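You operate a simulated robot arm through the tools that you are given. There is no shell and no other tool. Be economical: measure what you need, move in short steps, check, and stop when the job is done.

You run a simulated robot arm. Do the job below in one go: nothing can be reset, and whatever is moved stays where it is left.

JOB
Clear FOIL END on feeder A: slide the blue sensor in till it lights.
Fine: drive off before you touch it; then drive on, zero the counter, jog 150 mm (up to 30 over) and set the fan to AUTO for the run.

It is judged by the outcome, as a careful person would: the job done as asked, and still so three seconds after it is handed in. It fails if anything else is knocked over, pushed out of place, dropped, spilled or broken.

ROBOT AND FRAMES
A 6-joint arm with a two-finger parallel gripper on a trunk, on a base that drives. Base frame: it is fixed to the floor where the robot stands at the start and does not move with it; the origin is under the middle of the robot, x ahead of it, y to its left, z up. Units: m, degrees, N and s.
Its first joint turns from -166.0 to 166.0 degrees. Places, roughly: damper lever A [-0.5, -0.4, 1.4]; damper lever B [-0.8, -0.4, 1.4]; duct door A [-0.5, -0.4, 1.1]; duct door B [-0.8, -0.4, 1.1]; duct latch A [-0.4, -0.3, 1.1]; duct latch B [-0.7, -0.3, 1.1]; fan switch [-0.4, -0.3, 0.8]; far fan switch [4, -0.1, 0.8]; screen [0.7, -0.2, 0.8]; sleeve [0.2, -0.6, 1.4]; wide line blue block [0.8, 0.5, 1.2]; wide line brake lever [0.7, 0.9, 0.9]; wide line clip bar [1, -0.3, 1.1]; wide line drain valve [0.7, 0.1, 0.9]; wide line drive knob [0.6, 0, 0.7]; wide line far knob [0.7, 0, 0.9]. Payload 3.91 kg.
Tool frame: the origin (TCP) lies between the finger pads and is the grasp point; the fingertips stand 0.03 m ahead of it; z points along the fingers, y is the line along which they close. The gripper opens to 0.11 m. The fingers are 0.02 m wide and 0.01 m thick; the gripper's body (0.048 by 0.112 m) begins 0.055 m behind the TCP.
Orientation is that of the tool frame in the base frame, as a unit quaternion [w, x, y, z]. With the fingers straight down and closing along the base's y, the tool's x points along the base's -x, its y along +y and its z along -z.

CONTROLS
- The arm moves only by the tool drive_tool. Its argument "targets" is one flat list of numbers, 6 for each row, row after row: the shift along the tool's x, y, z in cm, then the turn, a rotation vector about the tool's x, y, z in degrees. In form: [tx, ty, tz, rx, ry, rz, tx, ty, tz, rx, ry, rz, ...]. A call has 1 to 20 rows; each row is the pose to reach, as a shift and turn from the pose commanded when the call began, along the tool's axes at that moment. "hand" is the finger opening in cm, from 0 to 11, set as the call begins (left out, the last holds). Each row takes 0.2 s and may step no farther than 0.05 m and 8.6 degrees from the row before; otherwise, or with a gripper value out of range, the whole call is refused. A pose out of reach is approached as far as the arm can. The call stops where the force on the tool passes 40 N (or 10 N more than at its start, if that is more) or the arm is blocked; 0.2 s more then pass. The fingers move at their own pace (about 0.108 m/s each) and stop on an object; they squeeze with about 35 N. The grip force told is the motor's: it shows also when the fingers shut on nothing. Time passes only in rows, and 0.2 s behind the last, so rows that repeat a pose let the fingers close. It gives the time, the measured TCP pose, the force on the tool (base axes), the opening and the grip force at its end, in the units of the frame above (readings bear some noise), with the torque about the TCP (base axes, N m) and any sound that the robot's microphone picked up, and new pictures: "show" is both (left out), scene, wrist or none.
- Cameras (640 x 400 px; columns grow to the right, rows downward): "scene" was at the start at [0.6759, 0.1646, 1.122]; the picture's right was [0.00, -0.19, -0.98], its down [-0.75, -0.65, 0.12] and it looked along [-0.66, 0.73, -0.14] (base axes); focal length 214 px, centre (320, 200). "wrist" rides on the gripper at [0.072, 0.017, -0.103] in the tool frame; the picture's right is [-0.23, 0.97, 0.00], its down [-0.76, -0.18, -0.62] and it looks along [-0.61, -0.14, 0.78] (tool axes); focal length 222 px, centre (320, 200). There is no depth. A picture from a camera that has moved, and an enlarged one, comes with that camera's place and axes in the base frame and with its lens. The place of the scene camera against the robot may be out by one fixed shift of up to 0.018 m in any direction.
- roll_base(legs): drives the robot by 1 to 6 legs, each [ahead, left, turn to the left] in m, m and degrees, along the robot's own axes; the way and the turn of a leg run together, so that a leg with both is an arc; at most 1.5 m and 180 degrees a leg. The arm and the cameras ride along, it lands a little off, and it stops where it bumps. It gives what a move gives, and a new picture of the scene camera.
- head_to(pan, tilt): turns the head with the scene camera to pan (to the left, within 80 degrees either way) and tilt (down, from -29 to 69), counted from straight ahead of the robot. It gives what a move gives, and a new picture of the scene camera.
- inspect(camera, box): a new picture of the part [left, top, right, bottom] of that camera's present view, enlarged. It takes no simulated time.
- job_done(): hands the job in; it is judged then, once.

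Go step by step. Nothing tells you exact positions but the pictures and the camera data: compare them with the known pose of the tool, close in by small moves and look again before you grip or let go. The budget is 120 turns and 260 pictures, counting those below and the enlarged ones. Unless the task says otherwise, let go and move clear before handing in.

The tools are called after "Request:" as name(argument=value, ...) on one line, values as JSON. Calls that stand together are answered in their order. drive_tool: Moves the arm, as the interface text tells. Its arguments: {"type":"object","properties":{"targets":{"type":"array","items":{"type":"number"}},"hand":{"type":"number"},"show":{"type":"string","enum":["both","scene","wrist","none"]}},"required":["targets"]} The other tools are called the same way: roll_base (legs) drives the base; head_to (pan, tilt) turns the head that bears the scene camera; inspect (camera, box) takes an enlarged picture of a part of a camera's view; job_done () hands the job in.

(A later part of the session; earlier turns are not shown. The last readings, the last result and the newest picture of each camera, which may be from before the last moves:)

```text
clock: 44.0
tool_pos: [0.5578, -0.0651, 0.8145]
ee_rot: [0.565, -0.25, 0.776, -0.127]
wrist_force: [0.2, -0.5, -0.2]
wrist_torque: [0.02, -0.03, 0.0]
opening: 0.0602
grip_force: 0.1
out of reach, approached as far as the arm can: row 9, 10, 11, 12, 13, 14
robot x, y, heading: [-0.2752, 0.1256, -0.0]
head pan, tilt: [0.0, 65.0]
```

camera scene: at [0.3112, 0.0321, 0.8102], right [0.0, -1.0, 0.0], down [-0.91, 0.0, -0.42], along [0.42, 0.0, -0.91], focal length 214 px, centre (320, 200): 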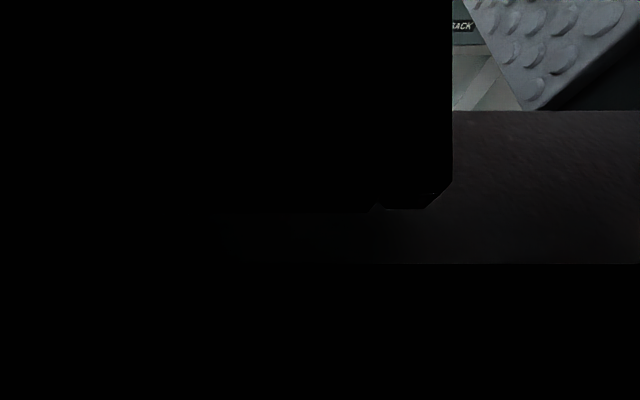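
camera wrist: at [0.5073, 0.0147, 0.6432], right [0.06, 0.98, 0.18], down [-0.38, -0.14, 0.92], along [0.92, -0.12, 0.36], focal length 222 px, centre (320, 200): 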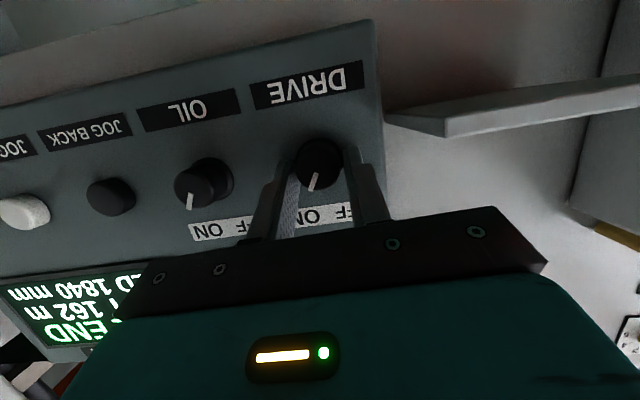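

Roll below about −8° isn't available, so I'll grip at about +75° and turn down to 0°. Moving back to a standoff at roll +75°.

Request:
drive_tool(targets=[0, 0, 0, 0, 0, 8, 0, 0, 0, 0, 0, 16, 0, 0, 0, 0, 0, 24, 0, 0, 0, 0, 0, 32, 0, 0, 0, 0, 0, 40, 0, 0, 0, 0, 0, 48, 0.6, 1.5, 0.5, 0, 0, 56, 1.2, 3, 1, 0, 0, 64, 1.8, 4.5, 1.5, 0, 0, 72, 2.5, 6, 2, 0, 0, 80, 3.3, 7.5, 2.5, 0, 0, 88, 4, 9, 3, 0, 0, 96, 4.5, 10.5, 3.5, 0, 0, 104, 5, 11.6, 3.7, 0, 0, 111, 5, 11.6, 3.7, 0, 0, 111], show="wrist")

```text
clock: 47.2
tool_pos: [0.5478, 0.0067, 0.7053]
ee_rot: [0.426, 0.498, 0.645, 0.393]
wrist_force: [1.1, -0.5, -0.6]
wrist_torque: [-0.01, 0.01, 0.02]
opening: 0.0598
grip_force: 0.0
robot x, y, heading: [-0.2738, 0.1258, -0.2]
head pan, tilt: [0.0, 65.0]
camera wrist: at [0.4466, 0.0729, 0.7432], right [0.33, -0.03, 0.94], down [-0.53, -0.83, 0.16], along [0.78, -0.56, -0.29], focal length 222 px, centre (320, 200)
```

wrist: 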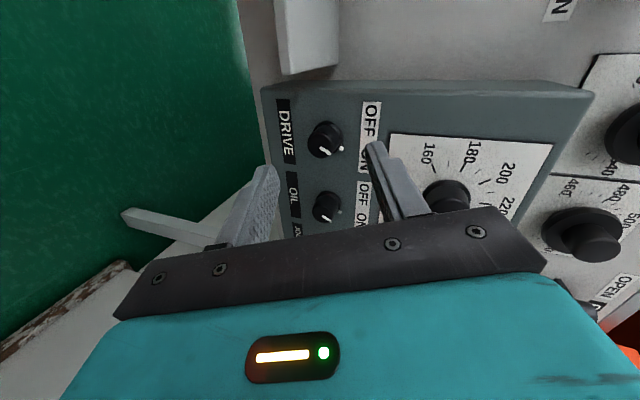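

Request:
drive_tool(targets=[-0.4, -0.2, 1.5, -2.1, -2.8, 0.6, -0.9, -0.4, 3.4, -4.2, -5.6, 1.2, -0.9, -0.4, 3.4, -4.2, -5.6, 1.2], show="wrist")

```text
clock: 48.0
tool_pos: [0.5787, -0.0009, 0.6915]
ee_rot: [0.47, 0.507, 0.604, 0.396]
wrist_force: [0.7, -1.1, 0.3]
wrist_torque: [0.0, 0.0, -0.03]
opening: 0.06
grip_force: 0.1
robot x, y, heading: [-0.2768, 0.122, 0.0]
head pan, tilt: [0.0, 65.0]
camera wrist: at [0.4813, 0.0742, 0.7204], right [0.24, -0.06, 0.97], down [-0.61, -0.78, 0.11], along [0.75, -0.62, -0.22], focal length 222 px, centre (320, 200)
```

wrist: 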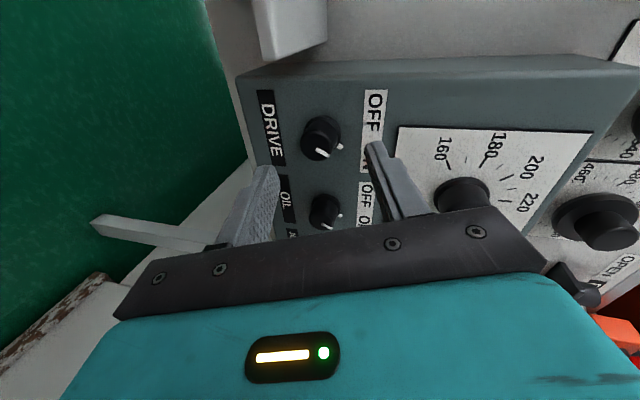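

Request:
drive_tool(targets=[0.1, 0, 2.2, 0, 0, 0, 0.1, 0.1, 4.2, 0, 0, 0, 0.1, 0.1, 4.2, 0, 0, 0], show="wrist", hand=4.8)

```text
clock: 48.8
tool_pos: [0.6208, 0.0003, 0.6832]
ee_rot: [0.47, 0.507, 0.604, 0.396]
wrist_force: [-2.1, 0.2, -0.1]
wrist_torque: [0.0, -0.07, -0.04]
opening: 0.0476
grip_force: 0.1
robot x, y, heading: [-0.2769, 0.1246, 0.2]
head pan, tilt: [0.0, 65.0]
camera wrist: at [0.5228, 0.0745, 0.7105], right [0.24, -0.06, 0.97], down [-0.61, -0.78, 0.11], along [0.75, -0.62, -0.23], focal length 222 px, centre (320, 200)
```

wrist: 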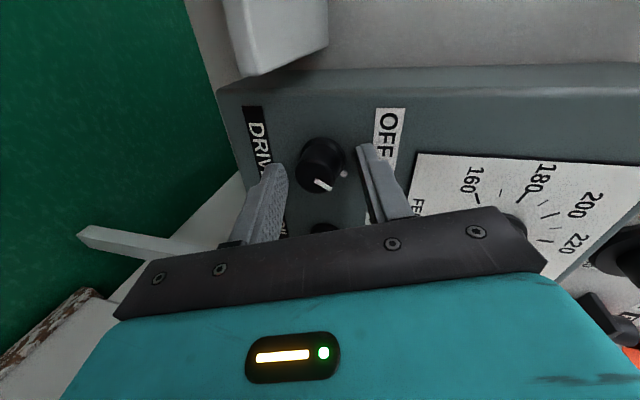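

Well centred. Close and turn −76° about the tool axis.

Request:
drive_tool(targets=[0, 0, 0.2, 0, 0, 0, 0, 0, 0.2, 0, 0, 0, 0, 0, 0.2, 0, 0, 0], hand=0, show="none")

Request:
drive_tool(targets=[0, 0, 0, 0, 0, -8, 0, 0, 0, 0, 0, -16, 0, 0, 0, 0, 0, -24, 0, 0, 0, 0, 0, -32, 0, 0, 0, 0, 0, -40, 0, 0, 0, 0, 0, -48, 0, 0, 0, 0, 0, -56, 0, 0, 0, 0, 0, -64, 0, 0, 0, 0, 0, -72, 0, 0, 0, 0, 0, -72], show="wrist")

```text
clock: 49.6
tool_pos: [0.6222, 0.0003, 0.6827]
ee_rot: [0.47, 0.508, 0.604, 0.396]
wrist_force: [-37.6, 1.7, 1.6]
wrist_torque: [0.03, -0.68, 0.12]
opening: 0.0321
grip_force: 45.1
robot x, y, heading: [-0.2712, 0.1232, -0.1]
head pan, tilt: [0.0, 65.0]
```

```text
clock: 51.8
tool_pos: [0.6233, -0.0, 0.6819]
ee_rot: [0.612, 0.055, 0.788, 0.044]
wrist_force: [-8.1, -19.6, -8.0]
wrist_torque: [0.35, 0.63, -0.38]
opening: 0.0302
grip_force: 45.0
robot x, y, heading: [-0.2755, 0.121, 0.3]
head pan, tilt: [0.0, 65.0]
camera wrist: at [0.5067, 0.0265, 0.6397], right [0.09, 0.93, 0.35], down [-0.43, -0.28, 0.86], along [0.9, -0.22, 0.37], focal length 222 px, centre (320, 200)
```

wrist: 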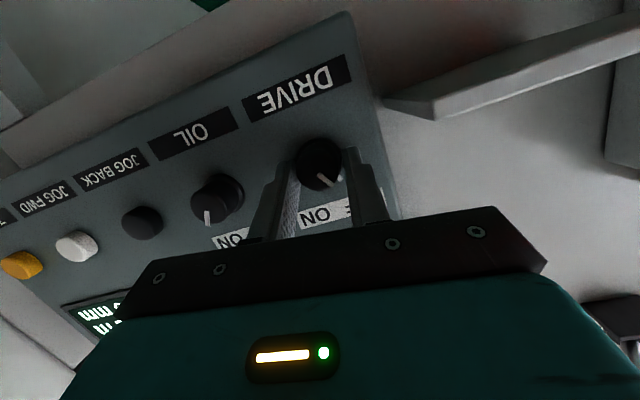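

Pointer now points to OFF. Release, back off, and look.

Request:
drive_tool(targets=[0, 0, 0, 0, 0, 0, 0, 0, 0, 0, 0, 0, 0, 0, -2, 0, 0, 0, 0, 0, -5, 0, 0, 0, 0, 0, -8, 0, 0, 0], hand=5.5, show="none")

Request:
head_to(pan=0, tilt=10)

Request:
inspect(camera="wrist", box=[0, 0, 400, 250])

```text
clock: 53.0
tool_pos: [0.545, 0.0033, 0.7022]
ee_rot: [0.613, 0.055, 0.787, 0.044]
wrist_force: [0.2, 0.5, -0.1]
wrist_torque: [-0.01, -0.02, 0.01]
opening: 0.0549
grip_force: 0.1
robot x, y, heading: [-0.2752, 0.1175, -0.1]
head pan, tilt: [0.0, 65.0]
```

```text
clock: 54.2
tool_pos: [0.5468, 0.0032, 0.7014]
ee_rot: [0.613, 0.055, 0.787, 0.044]
wrist_force: [-0.5, 0.0, 0.5]
wrist_torque: [-0.02, 0.0, 0.0]
opening: 0.0551
grip_force: 0.0
robot x, y, heading: [-0.2764, 0.1222, 0.1]
head pan, tilt: [0.0, 10.0]
camera scene: at [0.5434, -0.006, 0.8087], right [-0.03, -0.99, -0.14], down [-0.41, 0.14, -0.9], along [0.91, 0.03, -0.41], focal length 214 px, centre (320, 200)
```

scene: 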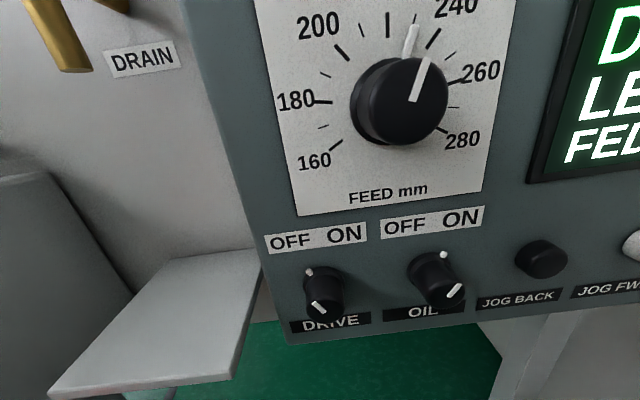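

```text
1.60 times, centred on (200, 125) of wrist
camera zoom: at [0.4297, 0.0298, 0.6587], right [0.09, 0.93, 0.35], down [-0.43, -0.28, 0.86], along [0.9, -0.22, 0.37], focal length 355 px, centre (512, 320)
```

zoom: 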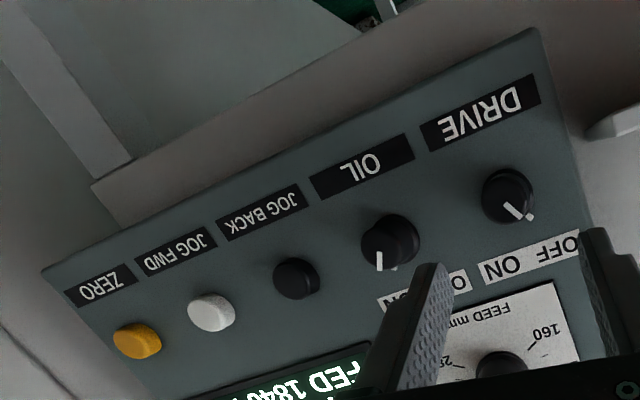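

Drive is OFF. Now raise the arm clear and go to the blue sensor.

Request:
drive_tool(targets=[0, 0, -4, 0, 0, 0, -4, 0, -5.5, 0, 0, 0, -8, 0, -7, 0, 0, 0, -12, 0, -8.5, 0, 0, 0, -16, 0, -10, 0, 0, 0, -20, 0, -11.5, 0, 0, 0, -24, 0, -13, 0, 0, 0, -28, 0, -14.5, 0, 0, 0, -32, 0, -16, 0, 0, 0, -36, 0, -17.5, 0, 0, 0, -40, 0, -19, 0, 0, 0, -44, 0, -20, 0, 0, 0, -48, 0, -21, 0, 0, 0, -52, 0, -22, 0, 0, 0], show="scene")

Request:
head_to(pan=45, tilt=0)

```text
clock: 57.2
tool_pos: [0.4564, -0.0706, 1.2549]
ee_rot: [0.613, 0.055, 0.787, 0.044]
wrist_force: [-1.0, -0.1, 0.8]
wrist_torque: [-0.06, 0.03, 0.02]
opening: 0.055
grip_force: 0.1
robot x, y, heading: [-0.2746, 0.123, 0.1]
head pan, tilt: [0.0, 10.0]
camera scene: at [0.4545, -0.0802, 1.3631], right [-0.03, -0.99, -0.14], down [-0.41, 0.14, -0.9], along [0.91, 0.03, -0.41], focal length 214 px, centre (320, 200)
```

scene: 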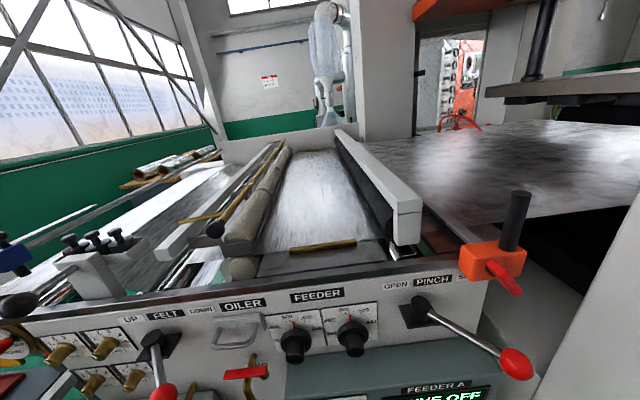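

```text
clock: 58.3
tool_pos: [0.457, -0.0716, 1.257]
ee_rot: [0.613, 0.056, 0.787, 0.044]
wrist_force: [0.2, -0.9, 0.7]
wrist_torque: [0.01, 0.02, -0.04]
opening: 0.0548
grip_force: 0.2
robot x, y, heading: [-0.2739, 0.121, 0.1]
head pan, tilt: [45.0, 0.0]
camera scene: at [0.4317, -0.0194, 1.3943], right [0.66, -0.7, -0.27], down [-0.24, 0.14, -0.96], along [0.71, 0.7, -0.08], focal length 214 px, centre (320, 200)
```

scene: 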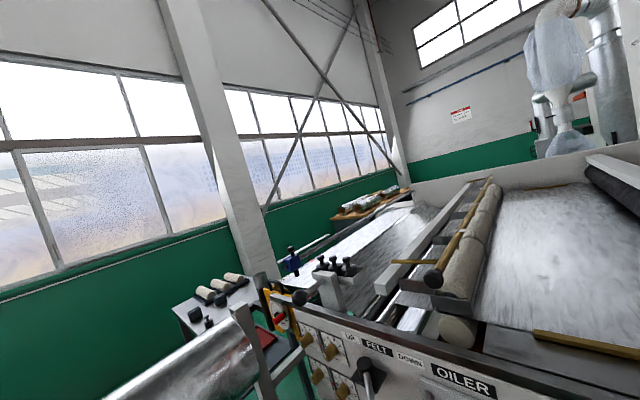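

The screen shows DRIVE OFF. I'll move the arm to the left and drive somewhat forward toward the blue sensor.

Request:
roll_base(legs=[[0.15, 0.08, 0]])

Request:
drive_tool(targets=[-1, 4, 0, 0, 0, 0, -2, 8, 0, 0, 0, 0, -3, 12, 0, 0, 0, 0, -4, 16, 0, 0, 0, 0, -5, 20, 0, 0, 0, 0, -6, 24, 0, 0, 0, 0, -7, 28, 0, 0, 0, 0, -8, 31, 0, 0, 0, 0], show="none")

Request:
head_to(pan=20, tilt=15)

```text
clock: 59.8
tool_pos: [0.6049, 0.0107, 1.2557]
ee_rot: [0.613, 0.054, 0.787, 0.045]
wrist_force: [0.6, 0.1, 0.7]
wrist_torque: [0.01, 0.0, -0.02]
opening: 0.0549
grip_force: 0.1
robot x, y, heading: [-0.1263, 0.2032, 0.5]
head pan, tilt: [45.0, 0.0]
camera scene: at [0.5796, 0.0613, 1.3946], right [0.66, -0.7, -0.27], down [-0.24, 0.14, -0.96], along [0.71, 0.7, -0.08], focal length 214 px, centre (320, 200)
```

scene: 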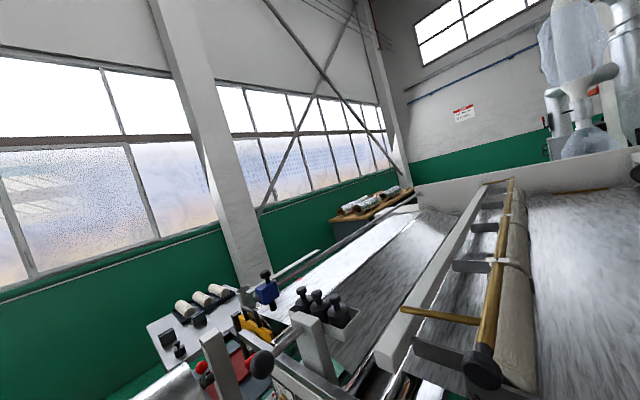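

```text
clock: 61.6
tool_pos: [0.6329, 0.3073, 1.3767]
ee_rot: [0.614, 0.055, 0.787, 0.044]
wrist_force: [0.0, -0.5, -0.4]
wrist_torque: [0.01, 0.0, 0.06]
opening: 0.0552
grip_force: 0.2
robot x, y, heading: [-0.1283, 0.2006, 0.1]
head pan, tilt: [45.0, 0.0]
```

```text
clock: 62.5
tool_pos: [0.6337, 0.3073, 1.3768]
ee_rot: [0.613, 0.055, 0.787, 0.044]
wrist_force: [-0.2, 0.0, -1.2]
wrist_torque: [-0.01, 0.0, 0.01]
opening: 0.055
grip_force: 0.0
robot x, y, heading: [-0.1237, 0.2021, 0.4]
head pan, tilt: [20.0, 15.0]
camera scene: at [0.6249, 0.3304, 1.4813], right [0.3, -0.93, -0.21], down [-0.47, 0.05, -0.88], along [0.83, 0.37, -0.42], focal length 214 px, centre (320, 200)
```

scene: 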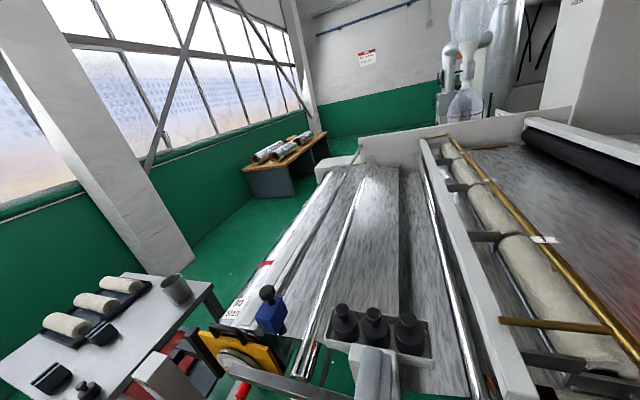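

Request:
inspect(camera="scene", box=[200, 250, 440, 400])

Request:
inspect(camera="scene", box=[220, 270, 320, 340])

Request:
inspect(camera="wrist", box=[0, 0, 640, 400])

```text
2.67 times, centred on (320, 325) of scene
camera zoom: at [0.6249, 0.3304, 1.4813], right [0.3, -0.93, -0.21], down [-0.47, 0.05, -0.88], along [0.83, 0.37, -0.42], focal length 572 px, centre (320, -133)
```

zoom: 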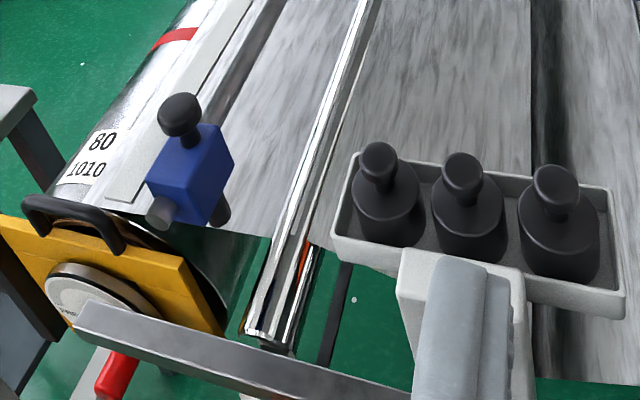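

```text
5.71 times, centred on (270, 305) of scene
camera zoom: at [0.6249, 0.3304, 1.4813], right [0.3, -0.93, -0.21], down [-0.47, 0.05, -0.88], along [0.83, 0.37, -0.42], focal length 1226 px, centre (606, -400)
```

zoom: 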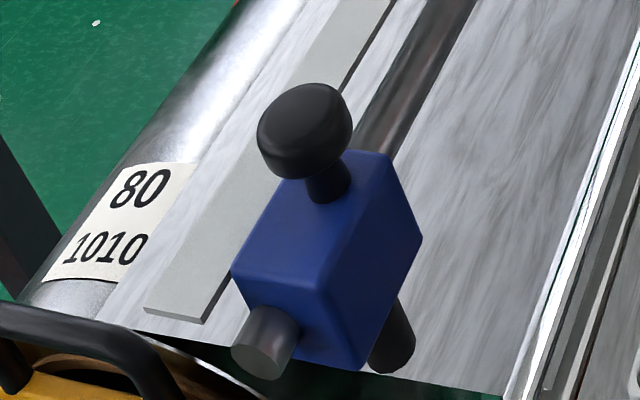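

```text
1.00 times, centred on (320, 200) of wrist (not enlarged: the box is as wide or as high as the picture)
camera zoom: at [0.5171, 0.3332, 1.3334], right [0.09, 0.93, 0.35], down [-0.43, -0.28, 0.86], along [0.9, -0.22, 0.37], focal length 222 px, centre (320, 200)
```

zoom: 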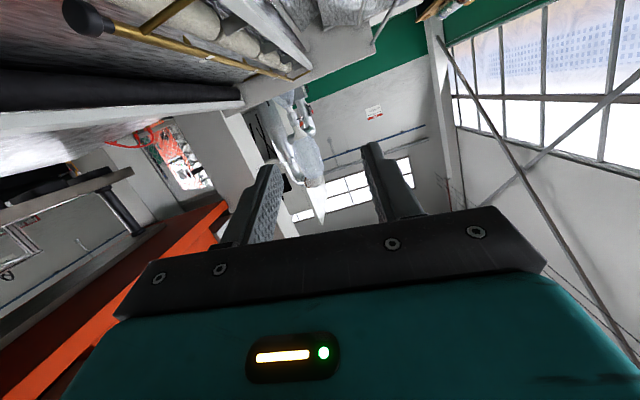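

The block is at about [0.80, 0.55, 1.16] on a rod along x. I need to be closer; drive ahead and point the tool down above it.

Request:
roll_base(legs=[[0.16, -0.04, 0]])

Request:
drive_tool(targets=[-0.5, 2, -1, 0, 8, 0, -1, 4, -2, 0, 16, 0, -1.5, 6, -3, 0, 24, 0, -2, 8, -4, 0, 32, 0, -2.5, 10, -5, 0, 40, 0, -3, 12, -6, 0, 48, 0, -3, 14, -6, 0, 56, 0, -3, 16, -6, 0, 64, 0, -3, 18, -6, 0, 72, 0, -3, 18, -6, 0, 75, 0], show="both")

```text
clock: 63.9
tool_pos: [0.7895, 0.2689, 1.3766]
ee_rot: [0.613, 0.054, 0.787, 0.046]
wrist_force: [-0.4, -0.1, -0.3]
wrist_torque: [0.04, -0.04, 0.01]
opening: 0.0551
grip_force: 0.0
robot x, y, heading: [0.0297, 0.1678, 0.2]
head pan, tilt: [20.0, 15.0]
camera scene: at [0.7808, 0.2925, 1.4813], right [0.3, -0.93, -0.21], down [-0.47, 0.05, -0.88], along [0.83, 0.37, -0.43], focal length 214 px, centre (320, 200)
```

scene: 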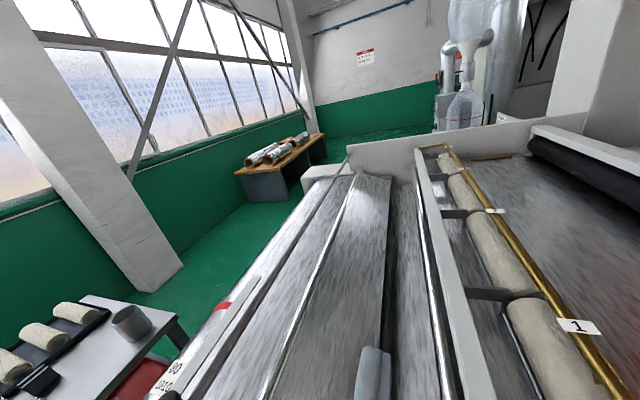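

```text
clock: 66.1
tool_pos: [0.6917, 0.4244, 1.3251]
ee_rot: [0.028, 0.017, 0.997, 0.074]
wrist_force: [-0.3, -0.1, 0.2]
wrist_torque: [0.0, 0.01, -0.02]
opening: 0.055
grip_force: 0.1
out of reach, approached as far as the arm can: row 7, 8, 9, 10
robot x, y, heading: [0.0291, 0.1653, 0.4]
head pan, tilt: [20.0, 15.0]
camera scene: at [0.787, 0.4517, 1.3838], right [-0.01, -0.88, -0.48], down [-0.98, -0.09, 0.18], along [-0.2, 0.47, -0.86], focal length 214 px, centre (320, 200)
camera wrist: at [0.6154, 0.4298, 1.4249], right [0.26, 0.95, 0.16], down [0.72, -0.3, 0.63], along [0.65, -0.05, -0.76], focal length 222 px, centre (320, 200)
```

scene: 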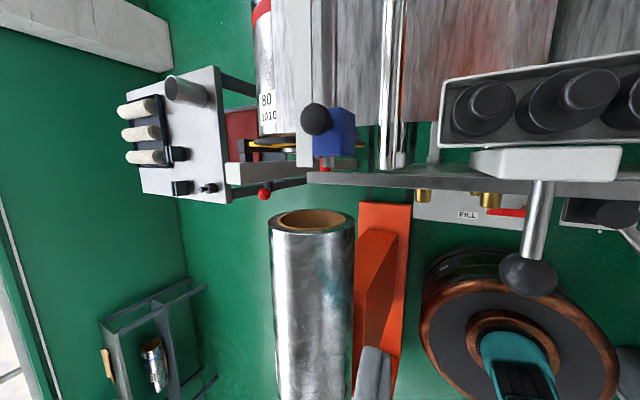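
wrist: 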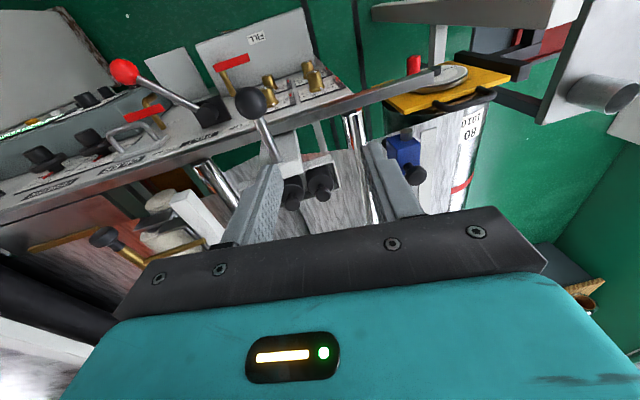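

Request:
drive_tool(targets=[-2.5, 3, 0.6, 2.9, 1, 0, -5, 6, 1.2, 5.8, 2, 0, -8, 9.5, 1.9, 8.6, 3, 0, -10.6, 13, 2.5, 8.6, 3, 0, -10.6, 13, 2.5, 8.6, 3, 0], show="wrist")

Request:
head_to(pan=0, tilt=40)

```text
clock: 67.3
tool_pos: [0.7454, 0.5127, 1.2239]
ee_rot: [-0.018, 0.016, 1.0, -0.005]
wrist_force: [-0.3, -0.3, 0.9]
wrist_torque: [0.04, -0.02, -0.01]
opening: 0.055
grip_force: 0.0
out of reach, approached as far as the arm can: row 1, 2, 3, 4, 5
robot x, y, heading: [0.0295, 0.1642, 0.4]
head pan, tilt: [20.0, 15.0]
camera wrist: at [0.6775, 0.5321, 1.3291], right [0.26, 0.97, -0.02], down [0.78, -0.19, 0.6], along [0.57, -0.17, -0.8], focal length 222 px, centre (320, 200)
```

wrist: 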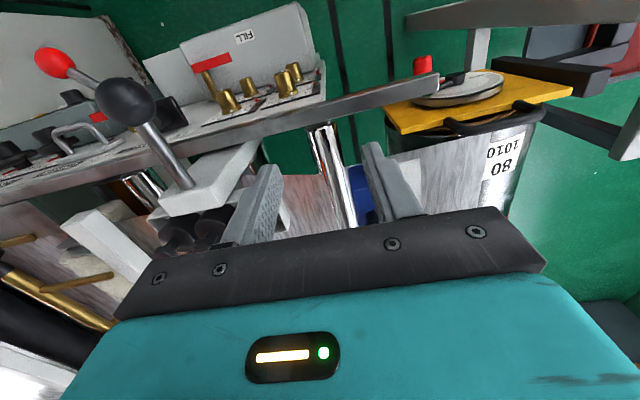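

```text
clock: 68.2
tool_pos: [0.7447, 0.5121, 1.2243]
ee_rot: [-0.017, 0.015, 1.0, -0.006]
wrist_force: [0.2, 0.1, 0.0]
wrist_torque: [-0.01, -0.03, 0.0]
opening: 0.0549
grip_force: 0.1
robot x, y, heading: [0.0263, 0.1648, 0.4]
head pan, tilt: [0.0, 40.0]
camera scene: at [0.8034, 0.5153, 1.2755], right [-0.03, -1.0, 0.01], down [-0.74, 0.03, 0.67], along [-0.67, 0.01, -0.74], focal length 214 px, centre (320, 200)
```

scene: 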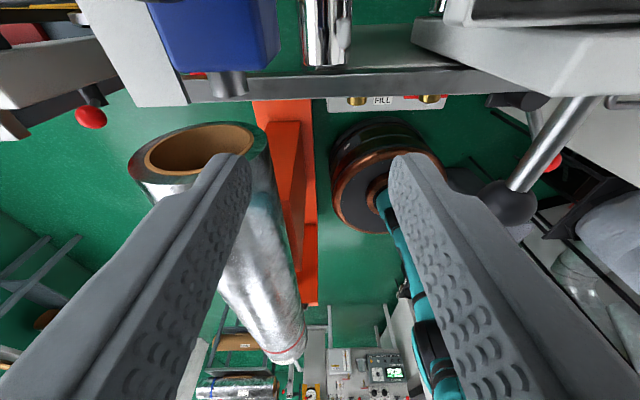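

At the reach limit here. I'll lift and retract, then drive 0.15 m ahead (keeping off the orange stand on the left).

Request:
drive_tool(targets=[3, 0, -3, 0, 0, 0, 6, 0, -6, 0, 0, 0, 9, 0, -9, 0, 0, 0, 12, 0, -12, 0, 0, 0], show="none")

Request:
roll_base(legs=[[0.15, -0.02, 0]])

```text
clock: 69.2
tool_pos: [0.6154, 0.5094, 1.2744]
ee_rot: [-0.011, 0.014, 1.0, 0.0]
wrist_force: [-0.3, 0.5, 0.0]
wrist_torque: [-0.03, 0.05, 0.02]
opening: 0.0552
grip_force: 0.1
out of reach, approached as far as the arm can: row 1, 2, 3, 4
robot x, y, heading: [0.0285, 0.1649, 0.2]
head pan, tilt: [0.0, 40.0]
```

```text
clock: 70.6
tool_pos: [0.7664, 0.4907, 1.2759]
ee_rot: [-0.011, 0.015, 1.0, 0.0]
wrist_force: [-0.6, -0.5, 0.2]
wrist_torque: [0.02, 0.01, -0.01]
opening: 0.055
grip_force: 0.0
robot x, y, heading: [0.1814, 0.1415, 0.2]
head pan, tilt: [0.0, 40.0]
camera scene: at [0.8238, 0.4927, 1.3285], right [-0.03, -1.0, 0.0], down [-0.75, 0.02, 0.66], along [-0.66, 0.02, -0.75], focal length 214 px, centre (320, 200)
```

scene: 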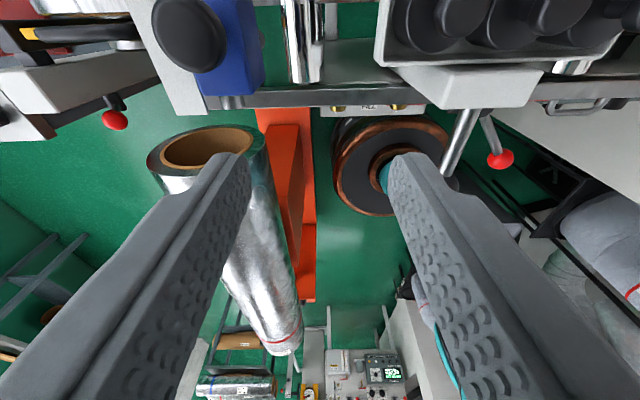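

Request:
drive_tool(targets=[1, 3, 0.2, 0, 0, 0, 2.5, 6, 0.4, 0, 0, 0, 2.5, 6, 0.4, 0, 0, 0], show="both", hand=3)

Request:
inspect(camera="wrist", box=[200, 80, 440, 230])

```text
clock: 71.4
tool_pos: [0.7435, 0.5506, 1.2729]
ee_rot: [-0.01, 0.014, 1.0, 0.001]
wrist_force: [0.3, -0.3, -0.8]
wrist_torque: [0.04, 0.01, 0.01]
opening: 0.0301
grip_force: 0.0
robot x, y, heading: [0.1769, 0.1427, 0.3]
head pan, tilt: [0.0, 40.0]
camera scene: at [0.8006, 0.5545, 1.3246], right [-0.03, -1.0, 0.0], down [-0.75, 0.02, 0.66], along [-0.66, 0.02, -0.75], focal length 214 px, centre (320, 200)
camera wrist: at [0.6738, 0.5704, 1.3765], right [0.26, 0.97, 0.0], down [0.77, -0.2, 0.61], along [0.59, -0.16, -0.79], focal length 222 px, centre (320, 200)
```

scene: 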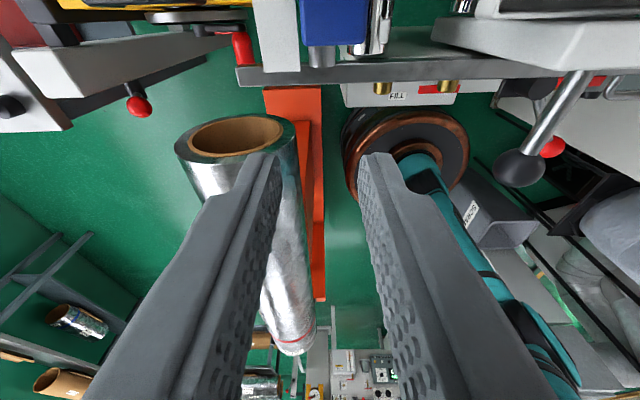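
wrist: 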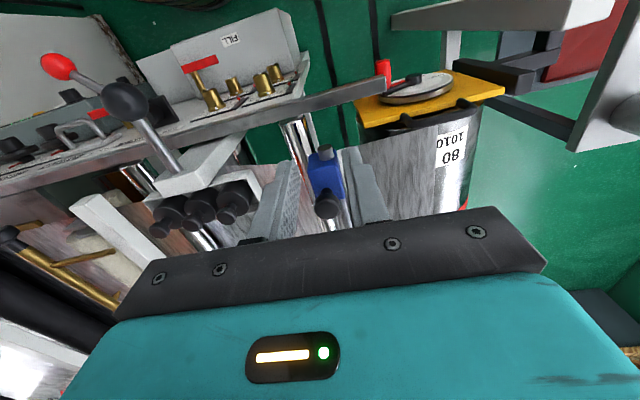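

```text
2.67 times, centred on (320, 155) of wrist
camera zoom: at [0.6738, 0.5704, 1.3765], right [0.26, 0.97, 0.0], down [0.77, -0.2, 0.61], along [0.59, -0.16, -0.79], focal length 592 px, centre (320, 320)
```

zoom: 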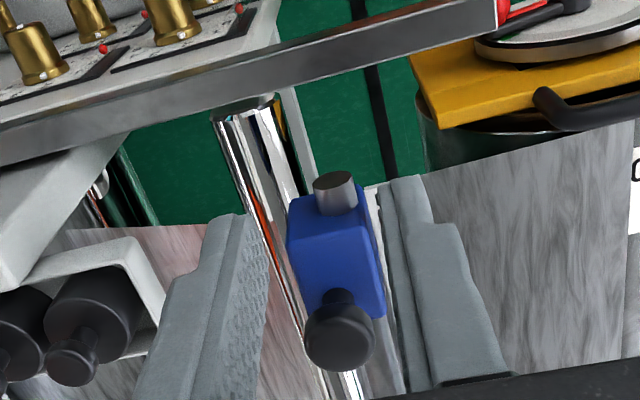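

Rod end ≈ y 0.555, block ≈ x 0.807. I'll straddle the block from above, closing along y, with the knob between the fingers.

Request:
drive_tool(targets=[-3, 0.4, 0, 0, 0, 0, -6.2, 0.4, 0, 0, 0, 0, -6.2, 0.4, 0, 0, 0, 0], show="both", hand=7.5)

Request:
head_to(pan=0, tilt=20)

Request:
inspect(camera="wrist", box=[200, 80, 440, 230])

```text
clock: 72.2
tool_pos: [0.8007, 0.5491, 1.2589]
ee_rot: [-0.008, 0.013, 1.0, 0.002]
wrist_force: [0.0, -0.6, -0.2]
wrist_torque: [-0.03, -0.03, -0.02]
opening: 0.075
grip_force: 0.1
out of reach, approached as far as the arm can: row 1, 2, 3
robot x, y, heading: [0.1781, 0.1482, 0.2]
head pan, tilt: [0.0, 40.0]
camera scene: at [0.858, 0.5528, 1.3108], right [-0.03, -1.0, 0.0], down [-0.76, 0.02, 0.66], along [-0.66, 0.02, -0.76], focal length 214 px, centre (320, 200)
camera wrist: at [0.7311, 0.5686, 1.3623], right [0.26, 0.97, 0.0], down [0.77, -0.2, 0.61], along [0.59, -0.16, -0.79], focal length 222 px, centre (320, 200)
```

scene: 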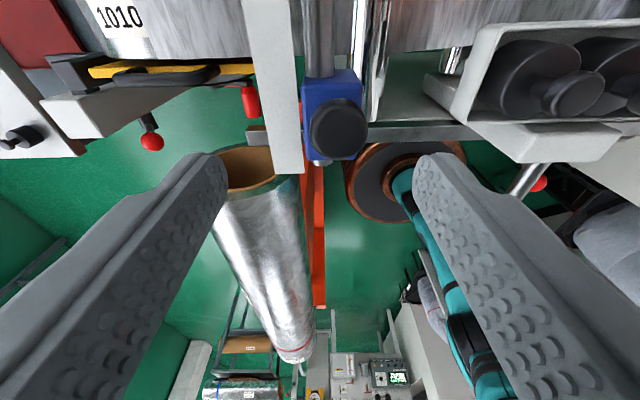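
wrist: 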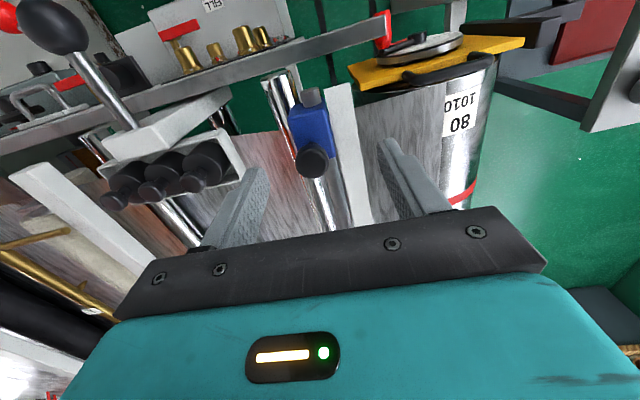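

```text
clock: 73.0
tool_pos: [0.7999, 0.5512, 1.2584]
ee_rot: [-0.007, 0.015, 1.0, 0.002]
wrist_force: [0.4, 0.4, -0.1]
wrist_torque: [-0.02, 0.03, 0.0]
opening: 0.075
grip_force: 0.1
robot x, y, heading: [0.182, 0.1467, 0.2]
head pan, tilt: [0.0, 20.0]
camera scene: at [0.889, 0.5519, 1.3022], right [-0.03, -1.0, 0.0], down [-0.93, 0.03, 0.36], along [-0.36, 0.01, -0.93], focal length 214 px, centre (320, 200)
```

scene: 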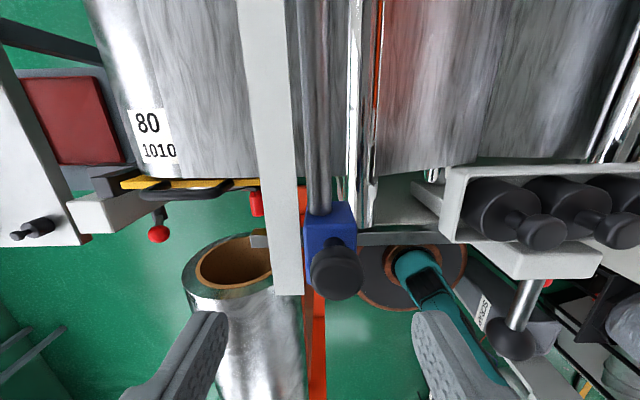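

```text
2.67 times, centred on (320, 155) of wrist
camera zoom: at [0.7309, 0.5685, 1.3624], right [0.26, 0.97, 0.0], down [0.77, -0.2, 0.61], along [0.59, -0.16, -0.79], focal length 592 px, centre (320, 320)
```

zoom: 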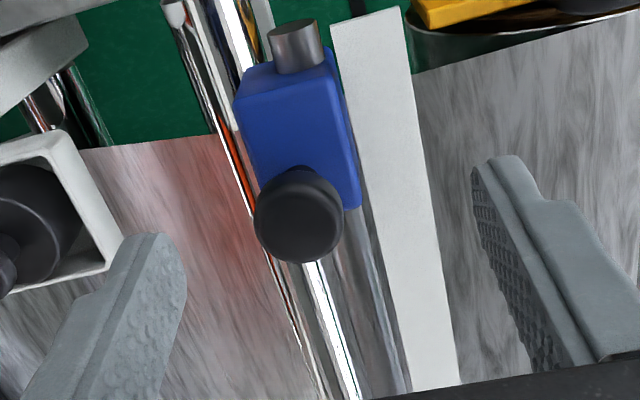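

A white strip runs right beside the block, so I'll grip the top knob instead: knob centre ≈ [0.81, 0.546, 1.204].

Request:
drive_tool(targets=[-1, -0.5, 0, 0, 0, 0, -1, -0.5, 2, 0, 0, 0, -1, -0.5, 3, 0, 0, 0, -1, -0.5, 3, 0, 0, 0], show="both", hand=4.8)

Request:
inspect(camera="wrist", box=[200, 80, 440, 230])

```text
clock: 74.0
tool_pos: [0.8108, 0.5464, 1.228]
ee_rot: [-0.01, 0.014, 1.0, 0.001]
wrist_force: [1.2, 1.0, -0.5]
wrist_torque: [0.03, -0.02, 0.02]
opening: 0.048
grip_force: 0.0
robot x, y, heading: [0.1777, 0.1472, 0.4]
head pan, tilt: [0.0, 20.0]
camera scene: at [0.8991, 0.5478, 1.2723], right [-0.03, -1.0, 0.0], down [-0.93, 0.03, 0.36], along [-0.36, 0.01, -0.93], focal length 214 px, centre (320, 200)
camera wrist: at [0.7412, 0.5647, 1.3331], right [0.26, 0.97, 0.0], down [0.77, -0.2, 0.61], along [0.59, -0.16, -0.79], focal length 222 px, centre (320, 200)
```

scene: 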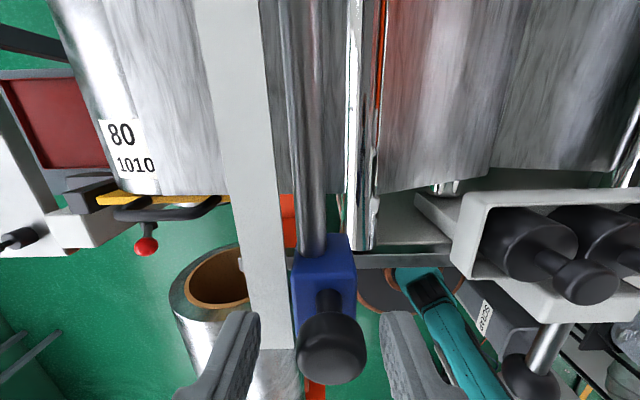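
wrist: 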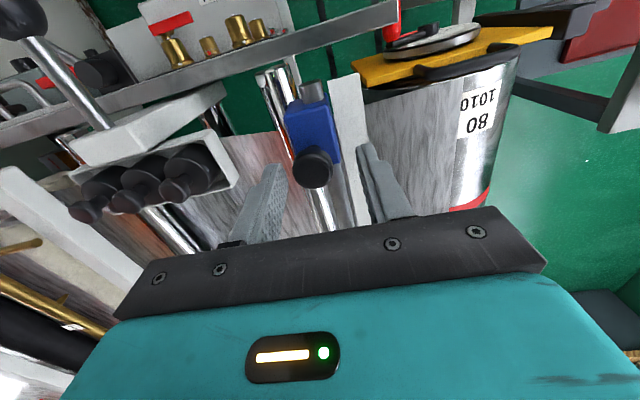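

```text
2.67 times, centred on (320, 155) of wrist
camera zoom: at [0.7412, 0.5647, 1.3331], right [0.26, 0.97, 0.0], down [0.77, -0.2, 0.61], along [0.59, -0.16, -0.79], focal length 592 px, centre (320, 320)
```

zoom: 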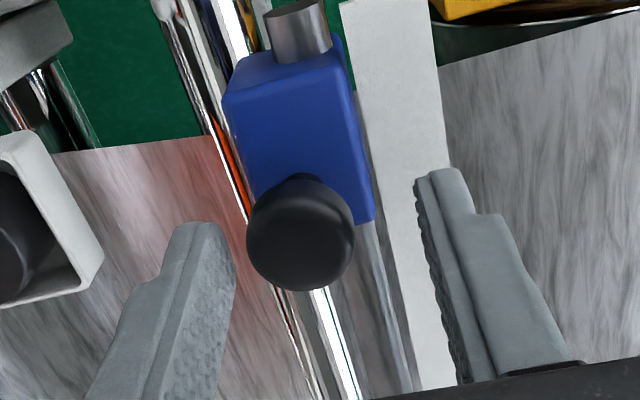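

Request:
drive_tool(targets=[0, -0.5, 0, 0, 0, 0, 0, -0.5, 1.1, 0, 0, 0, 0, -0.5, 1.1, 0, 0, 0], show="none")

Request:
inspect(camera="wrist", box=[200, 80, 440, 230])

```text
clock: 74.8
tool_pos: [0.8093, 0.5399, 1.2171]
ee_rot: [-0.011, 0.015, 1.0, 0.001]
wrist_force: [0.9, 0.9, -0.1]
wrist_torque: [-0.02, 0.02, 0.0]
opening: 0.048
grip_force: 0.2
robot x, y, heading: [0.1801, 0.1456, 0.1]
head pan, tilt: [0.0, 20.0]
```

```text
2.67 times, centred on (320, 155) of wrist
camera zoom: at [0.7406, 0.5592, 1.3212], right [0.26, 0.97, 0.0], down [0.77, -0.2, 0.61], along [0.59, -0.16, -0.79], focal length 592 px, centre (320, 320)
```

zoom: 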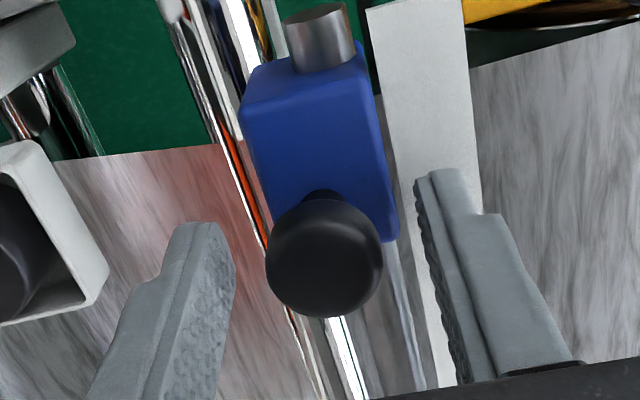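

Centred. Close on the knob.

Request:
drive_tool(targets=[0, 0, 0, 0, 0, 0, 0, 0, 0, 0, 0, 0, 0, 0, 0, 0, 0, 0], show="scene", hand=0)

Request:
drive_tool(targets=[-0.3, 0, 0, 0, 0, 0, -0.6, 0, 0, 0, 0, 0, -0.9, 0, 0, 0, 0, 0], show="scene")

```text
clock: 75.6
tool_pos: [0.8087, 0.5421, 1.217]
ee_rot: [-0.01, 0.014, 1.0, 0.001]
wrist_force: [0.1, 13.4, 2.5]
wrist_torque: [0.21, -0.05, 0.03]
opening: 0.0255
grip_force: 45.1
robot x, y, heading: [0.1796, 0.1479, 0.4]
head pan, tilt: [0.0, 20.0]
camera scene: at [0.898, 0.5438, 1.2605], right [-0.03, -1.0, 0.0], down [-0.93, 0.03, 0.36], along [-0.36, 0.01, -0.93], focal length 214 px, centre (320, 200)
```

scene: 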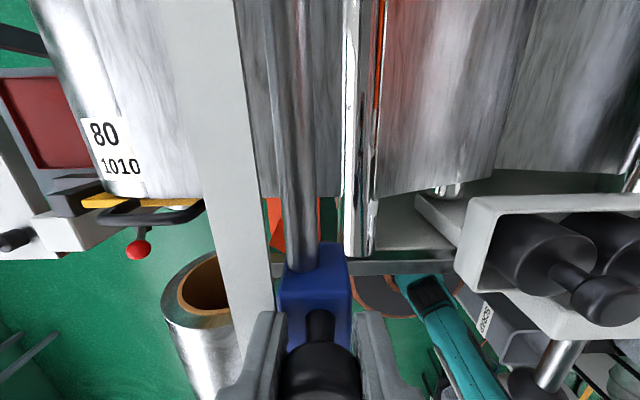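

```text
clock: 76.4
tool_pos: [0.8179, 0.5417, 1.2173]
ee_rot: [-0.01, 0.014, 1.0, 0.001]
wrist_force: [-1.7, 26.6, 16.0]
wrist_torque: [0.39, 0.86, -0.03]
opening: 0.0254
grip_force: 44.6
robot x, y, heading: [0.1803, 0.1452, 0.5]
head pan, tilt: [0.0, 20.0]
camera scene: at [0.9063, 0.5438, 1.2606], right [-0.03, -1.0, 0.0], down [-0.93, 0.03, 0.36], along [-0.36, 0.01, -0.93], focal length 214 px, centre (320, 200)
```

scene: 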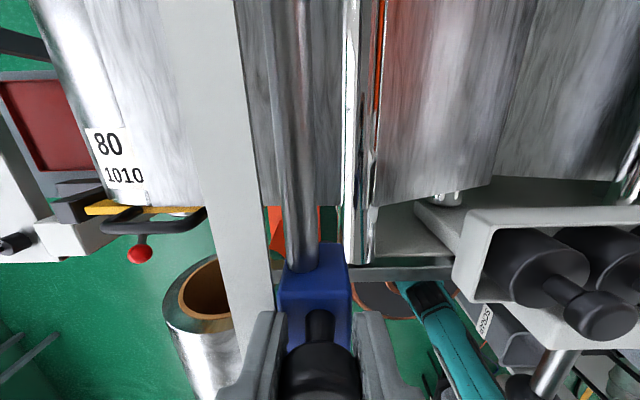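

It slides freely. Continue inward in small steps watching for the lamp.

Request:
drive_tool(targets=[-0.4, 0.15, 0, 0, 0, 0, -0.8, 0.15, 0, 0, 0, 0, -1.2, 0.15, 0, 0, 0, 0, -1.5, 0.15, 0, 0, 0, 0], show="both")

Request:
inspect(camera="scene", box=[240, 180, 400, 300])

```text
clock: 77.4
tool_pos: [0.8319, 0.5419, 1.2174]
ee_rot: [-0.009, 0.014, 1.0, 0.001]
wrist_force: [-1.5, 24.6, 26.0]
wrist_torque: [0.39, 0.6, -0.05]
opening: 0.0254
grip_force: 45.0
robot x, y, heading: [0.1846, 0.1435, 0.5]
head pan, tilt: [0.0, 20.0]
camera scene: at [0.9214, 0.5438, 1.2605], right [-0.03, -1.0, 0.0], down [-0.93, 0.03, 0.36], along [-0.36, 0.01, -0.93], focal length 214 px, centre (320, 200)
camera wrist: at [0.7634, 0.5604, 1.3211], right [0.25, 0.97, 0.0], down [0.77, -0.2, 0.61], along [0.59, -0.16, -0.79], focal length 222 px, centre (320, 200)
```

scene: 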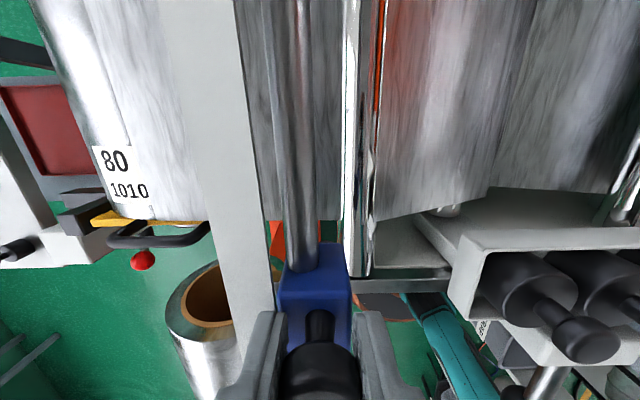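
wrist: 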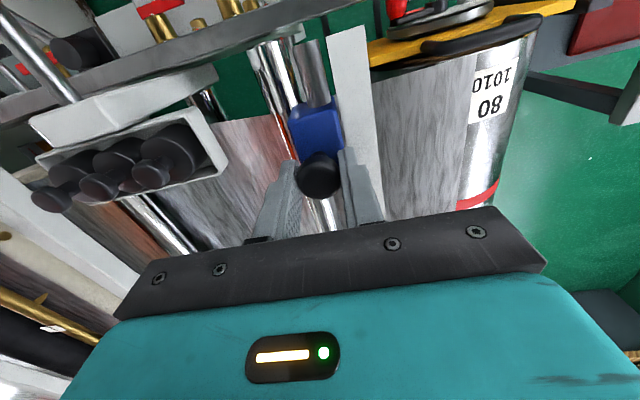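

```text
3.33 times, centred on (320, 240) of scene
camera zoom: at [0.9214, 0.5438, 1.2605], right [-0.03, -1.0, 0.0], down [-0.93, 0.03, 0.36], along [-0.36, 0.01, -0.93], focal length 715 px, centre (320, 67)
```

zoom: 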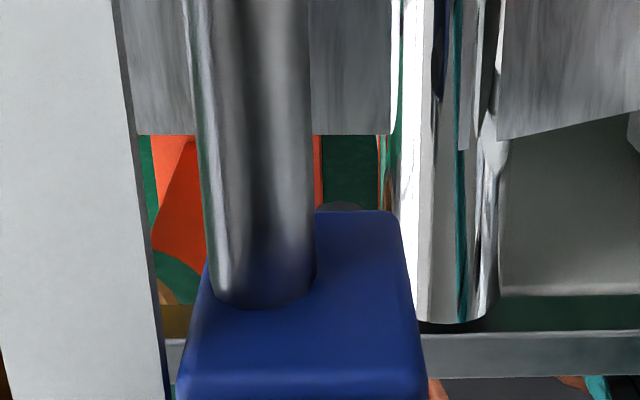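

Request:
drive_tool(targets=[-0.3, 0.1, -0.15, 0, 0, 0, -0.6, 0.1, -0.15, 0, 0, 0, -1, 0.1, -0.15, 0, 0, 0], show="scene")

Request:
inspect(camera="wrist", box=[200, 20, 440, 170])

```text
clock: 78.2
tool_pos: [0.8427, 0.5424, 1.2164]
ee_rot: [-0.01, 0.015, 1.0, 0.0]
wrist_force: [-1.8, 14.0, 9.3]
wrist_torque: [0.18, 0.1, -0.12]
opening: 0.0253
grip_force: 44.8
robot x, y, heading: [0.1777, 0.1436, 0.3]
head pan, tilt: [0.0, 20.0]
camera scene: at [0.9326, 0.5437, 1.2604], right [-0.03, -1.0, 0.0], down [-0.93, 0.03, 0.36], along [-0.36, 0.01, -0.93], focal length 214 px, centre (320, 200)
```

scene: 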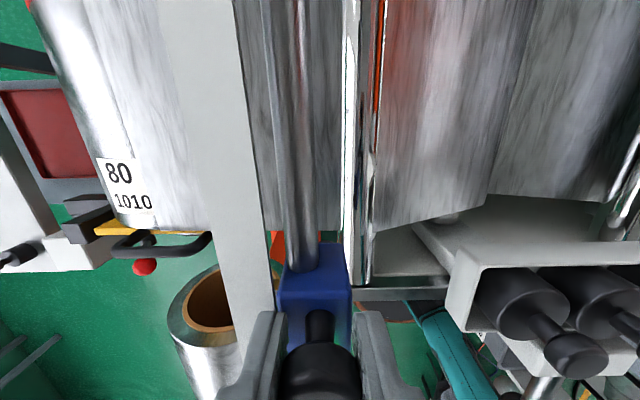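

```text
2.67 times, centred on (320, 95) of wrist
camera zoom: at [0.7747, 0.5606, 1.3211], right [0.26, 0.97, 0.0], down [0.77, -0.2, 0.61], along [0.59, -0.16, -0.79], focal length 592 px, centre (320, 480)
```

zoom: 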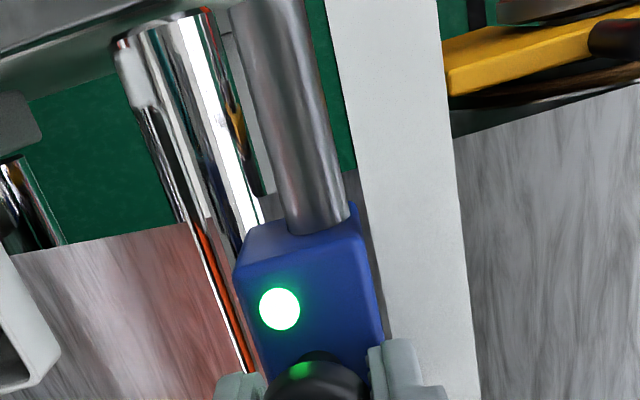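

The sensor is lit (green lamp). Release and lift clear; check it stays lit.

Request:
drive_tool(targets=[0, 0, 0, 0, 0, 0, 0, 0, 0, 0, 0, 0, 0, 0, -2, 0, 0, 0, 2, 0, -4, 0, 0, 0, 6, 0, -5, 0, 0, 0, 9, -2, -5, 0, 0, 0], hand=5, show="wrist")

```text
clock: 79.6
tool_pos: [0.7556, 0.5239, 1.2667]
ee_rot: [-0.012, 0.015, 1.0, 0.0]
wrist_force: [0.2, 0.2, -1.0]
wrist_torque: [-0.1, 0.1, 0.02]
opening: 0.0502
grip_force: 0.1
out of reach, approached as far as the arm can: row 4
robot x, y, heading: [0.1815, 0.1455, 0.4]
head pan, tilt: [0.0, 20.0]
camera wrist: at [0.6873, 0.5435, 1.3711], right [0.26, 0.97, -0.01], down [0.77, -0.2, 0.61], along [0.58, -0.16, -0.8], focal length 222 px, centre (320, 200)
```

wrist: 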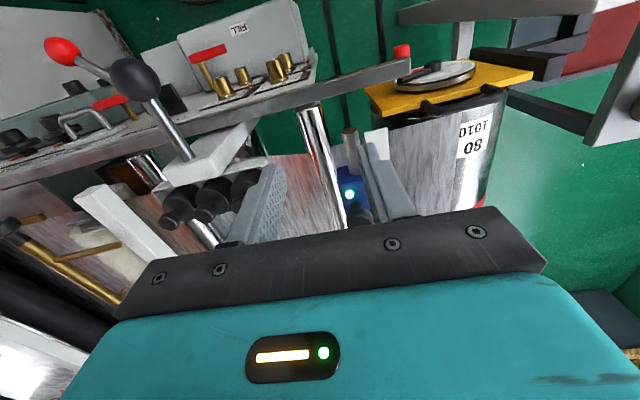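

Still lit. Drive back to the console station.

Request:
roll_base(legs=[[-0.3, 0, 0], [-0.15, -0.03, 0]])

Request:
drive_tool(targets=[0, -4, 0, 0, 0, 0, 0, -8, 0, 0, 0, 0, -2, -12, 0, 0, 0, 0, -4, -16, 0, 0, 0, 0, -6, -20, 2, 0, -8, 0, -8, -24, 4, 0, -16, 0, -10, -28, 6, 0, -24, 0, -12, -32, 9, 0, -32, 0, -14, -36, 12, 0, -40, 0, -14, -40, 15, 0, -48, 0, -14, -44, 18, 0, -56, 0, -14, -48, 22, 0, -56, 0, -14, -52, 25, 0, -56, 0], show="scene", hand=5.5)

```text
clock: 82.6
tool_pos: [0.3083, 0.4909, 1.2683]
ee_rot: [-0.011, 0.015, 1.0, 0.0]
wrist_force: [0.4, -0.6, -0.5]
wrist_torque: [0.03, -0.04, 0.02]
opening: 0.0503
grip_force: 0.1
robot x, y, heading: [-0.2665, 0.1151, 0.2]
head pan, tilt: [0.0, 20.0]
camera scene: at [0.3979, 0.4923, 1.3114], right [-0.03, -1.0, 0.0], down [-0.93, 0.03, 0.36], along [-0.36, 0.01, -0.93], focal length 214 px, centre (320, 200)
```

scene: 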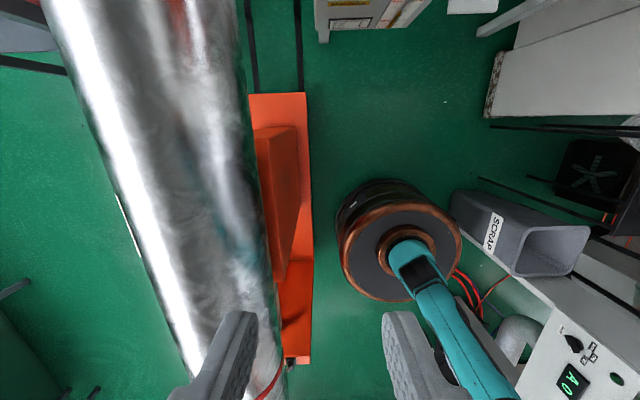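

```text
refused: row 8 steps farther than a row can; nothing moved
```

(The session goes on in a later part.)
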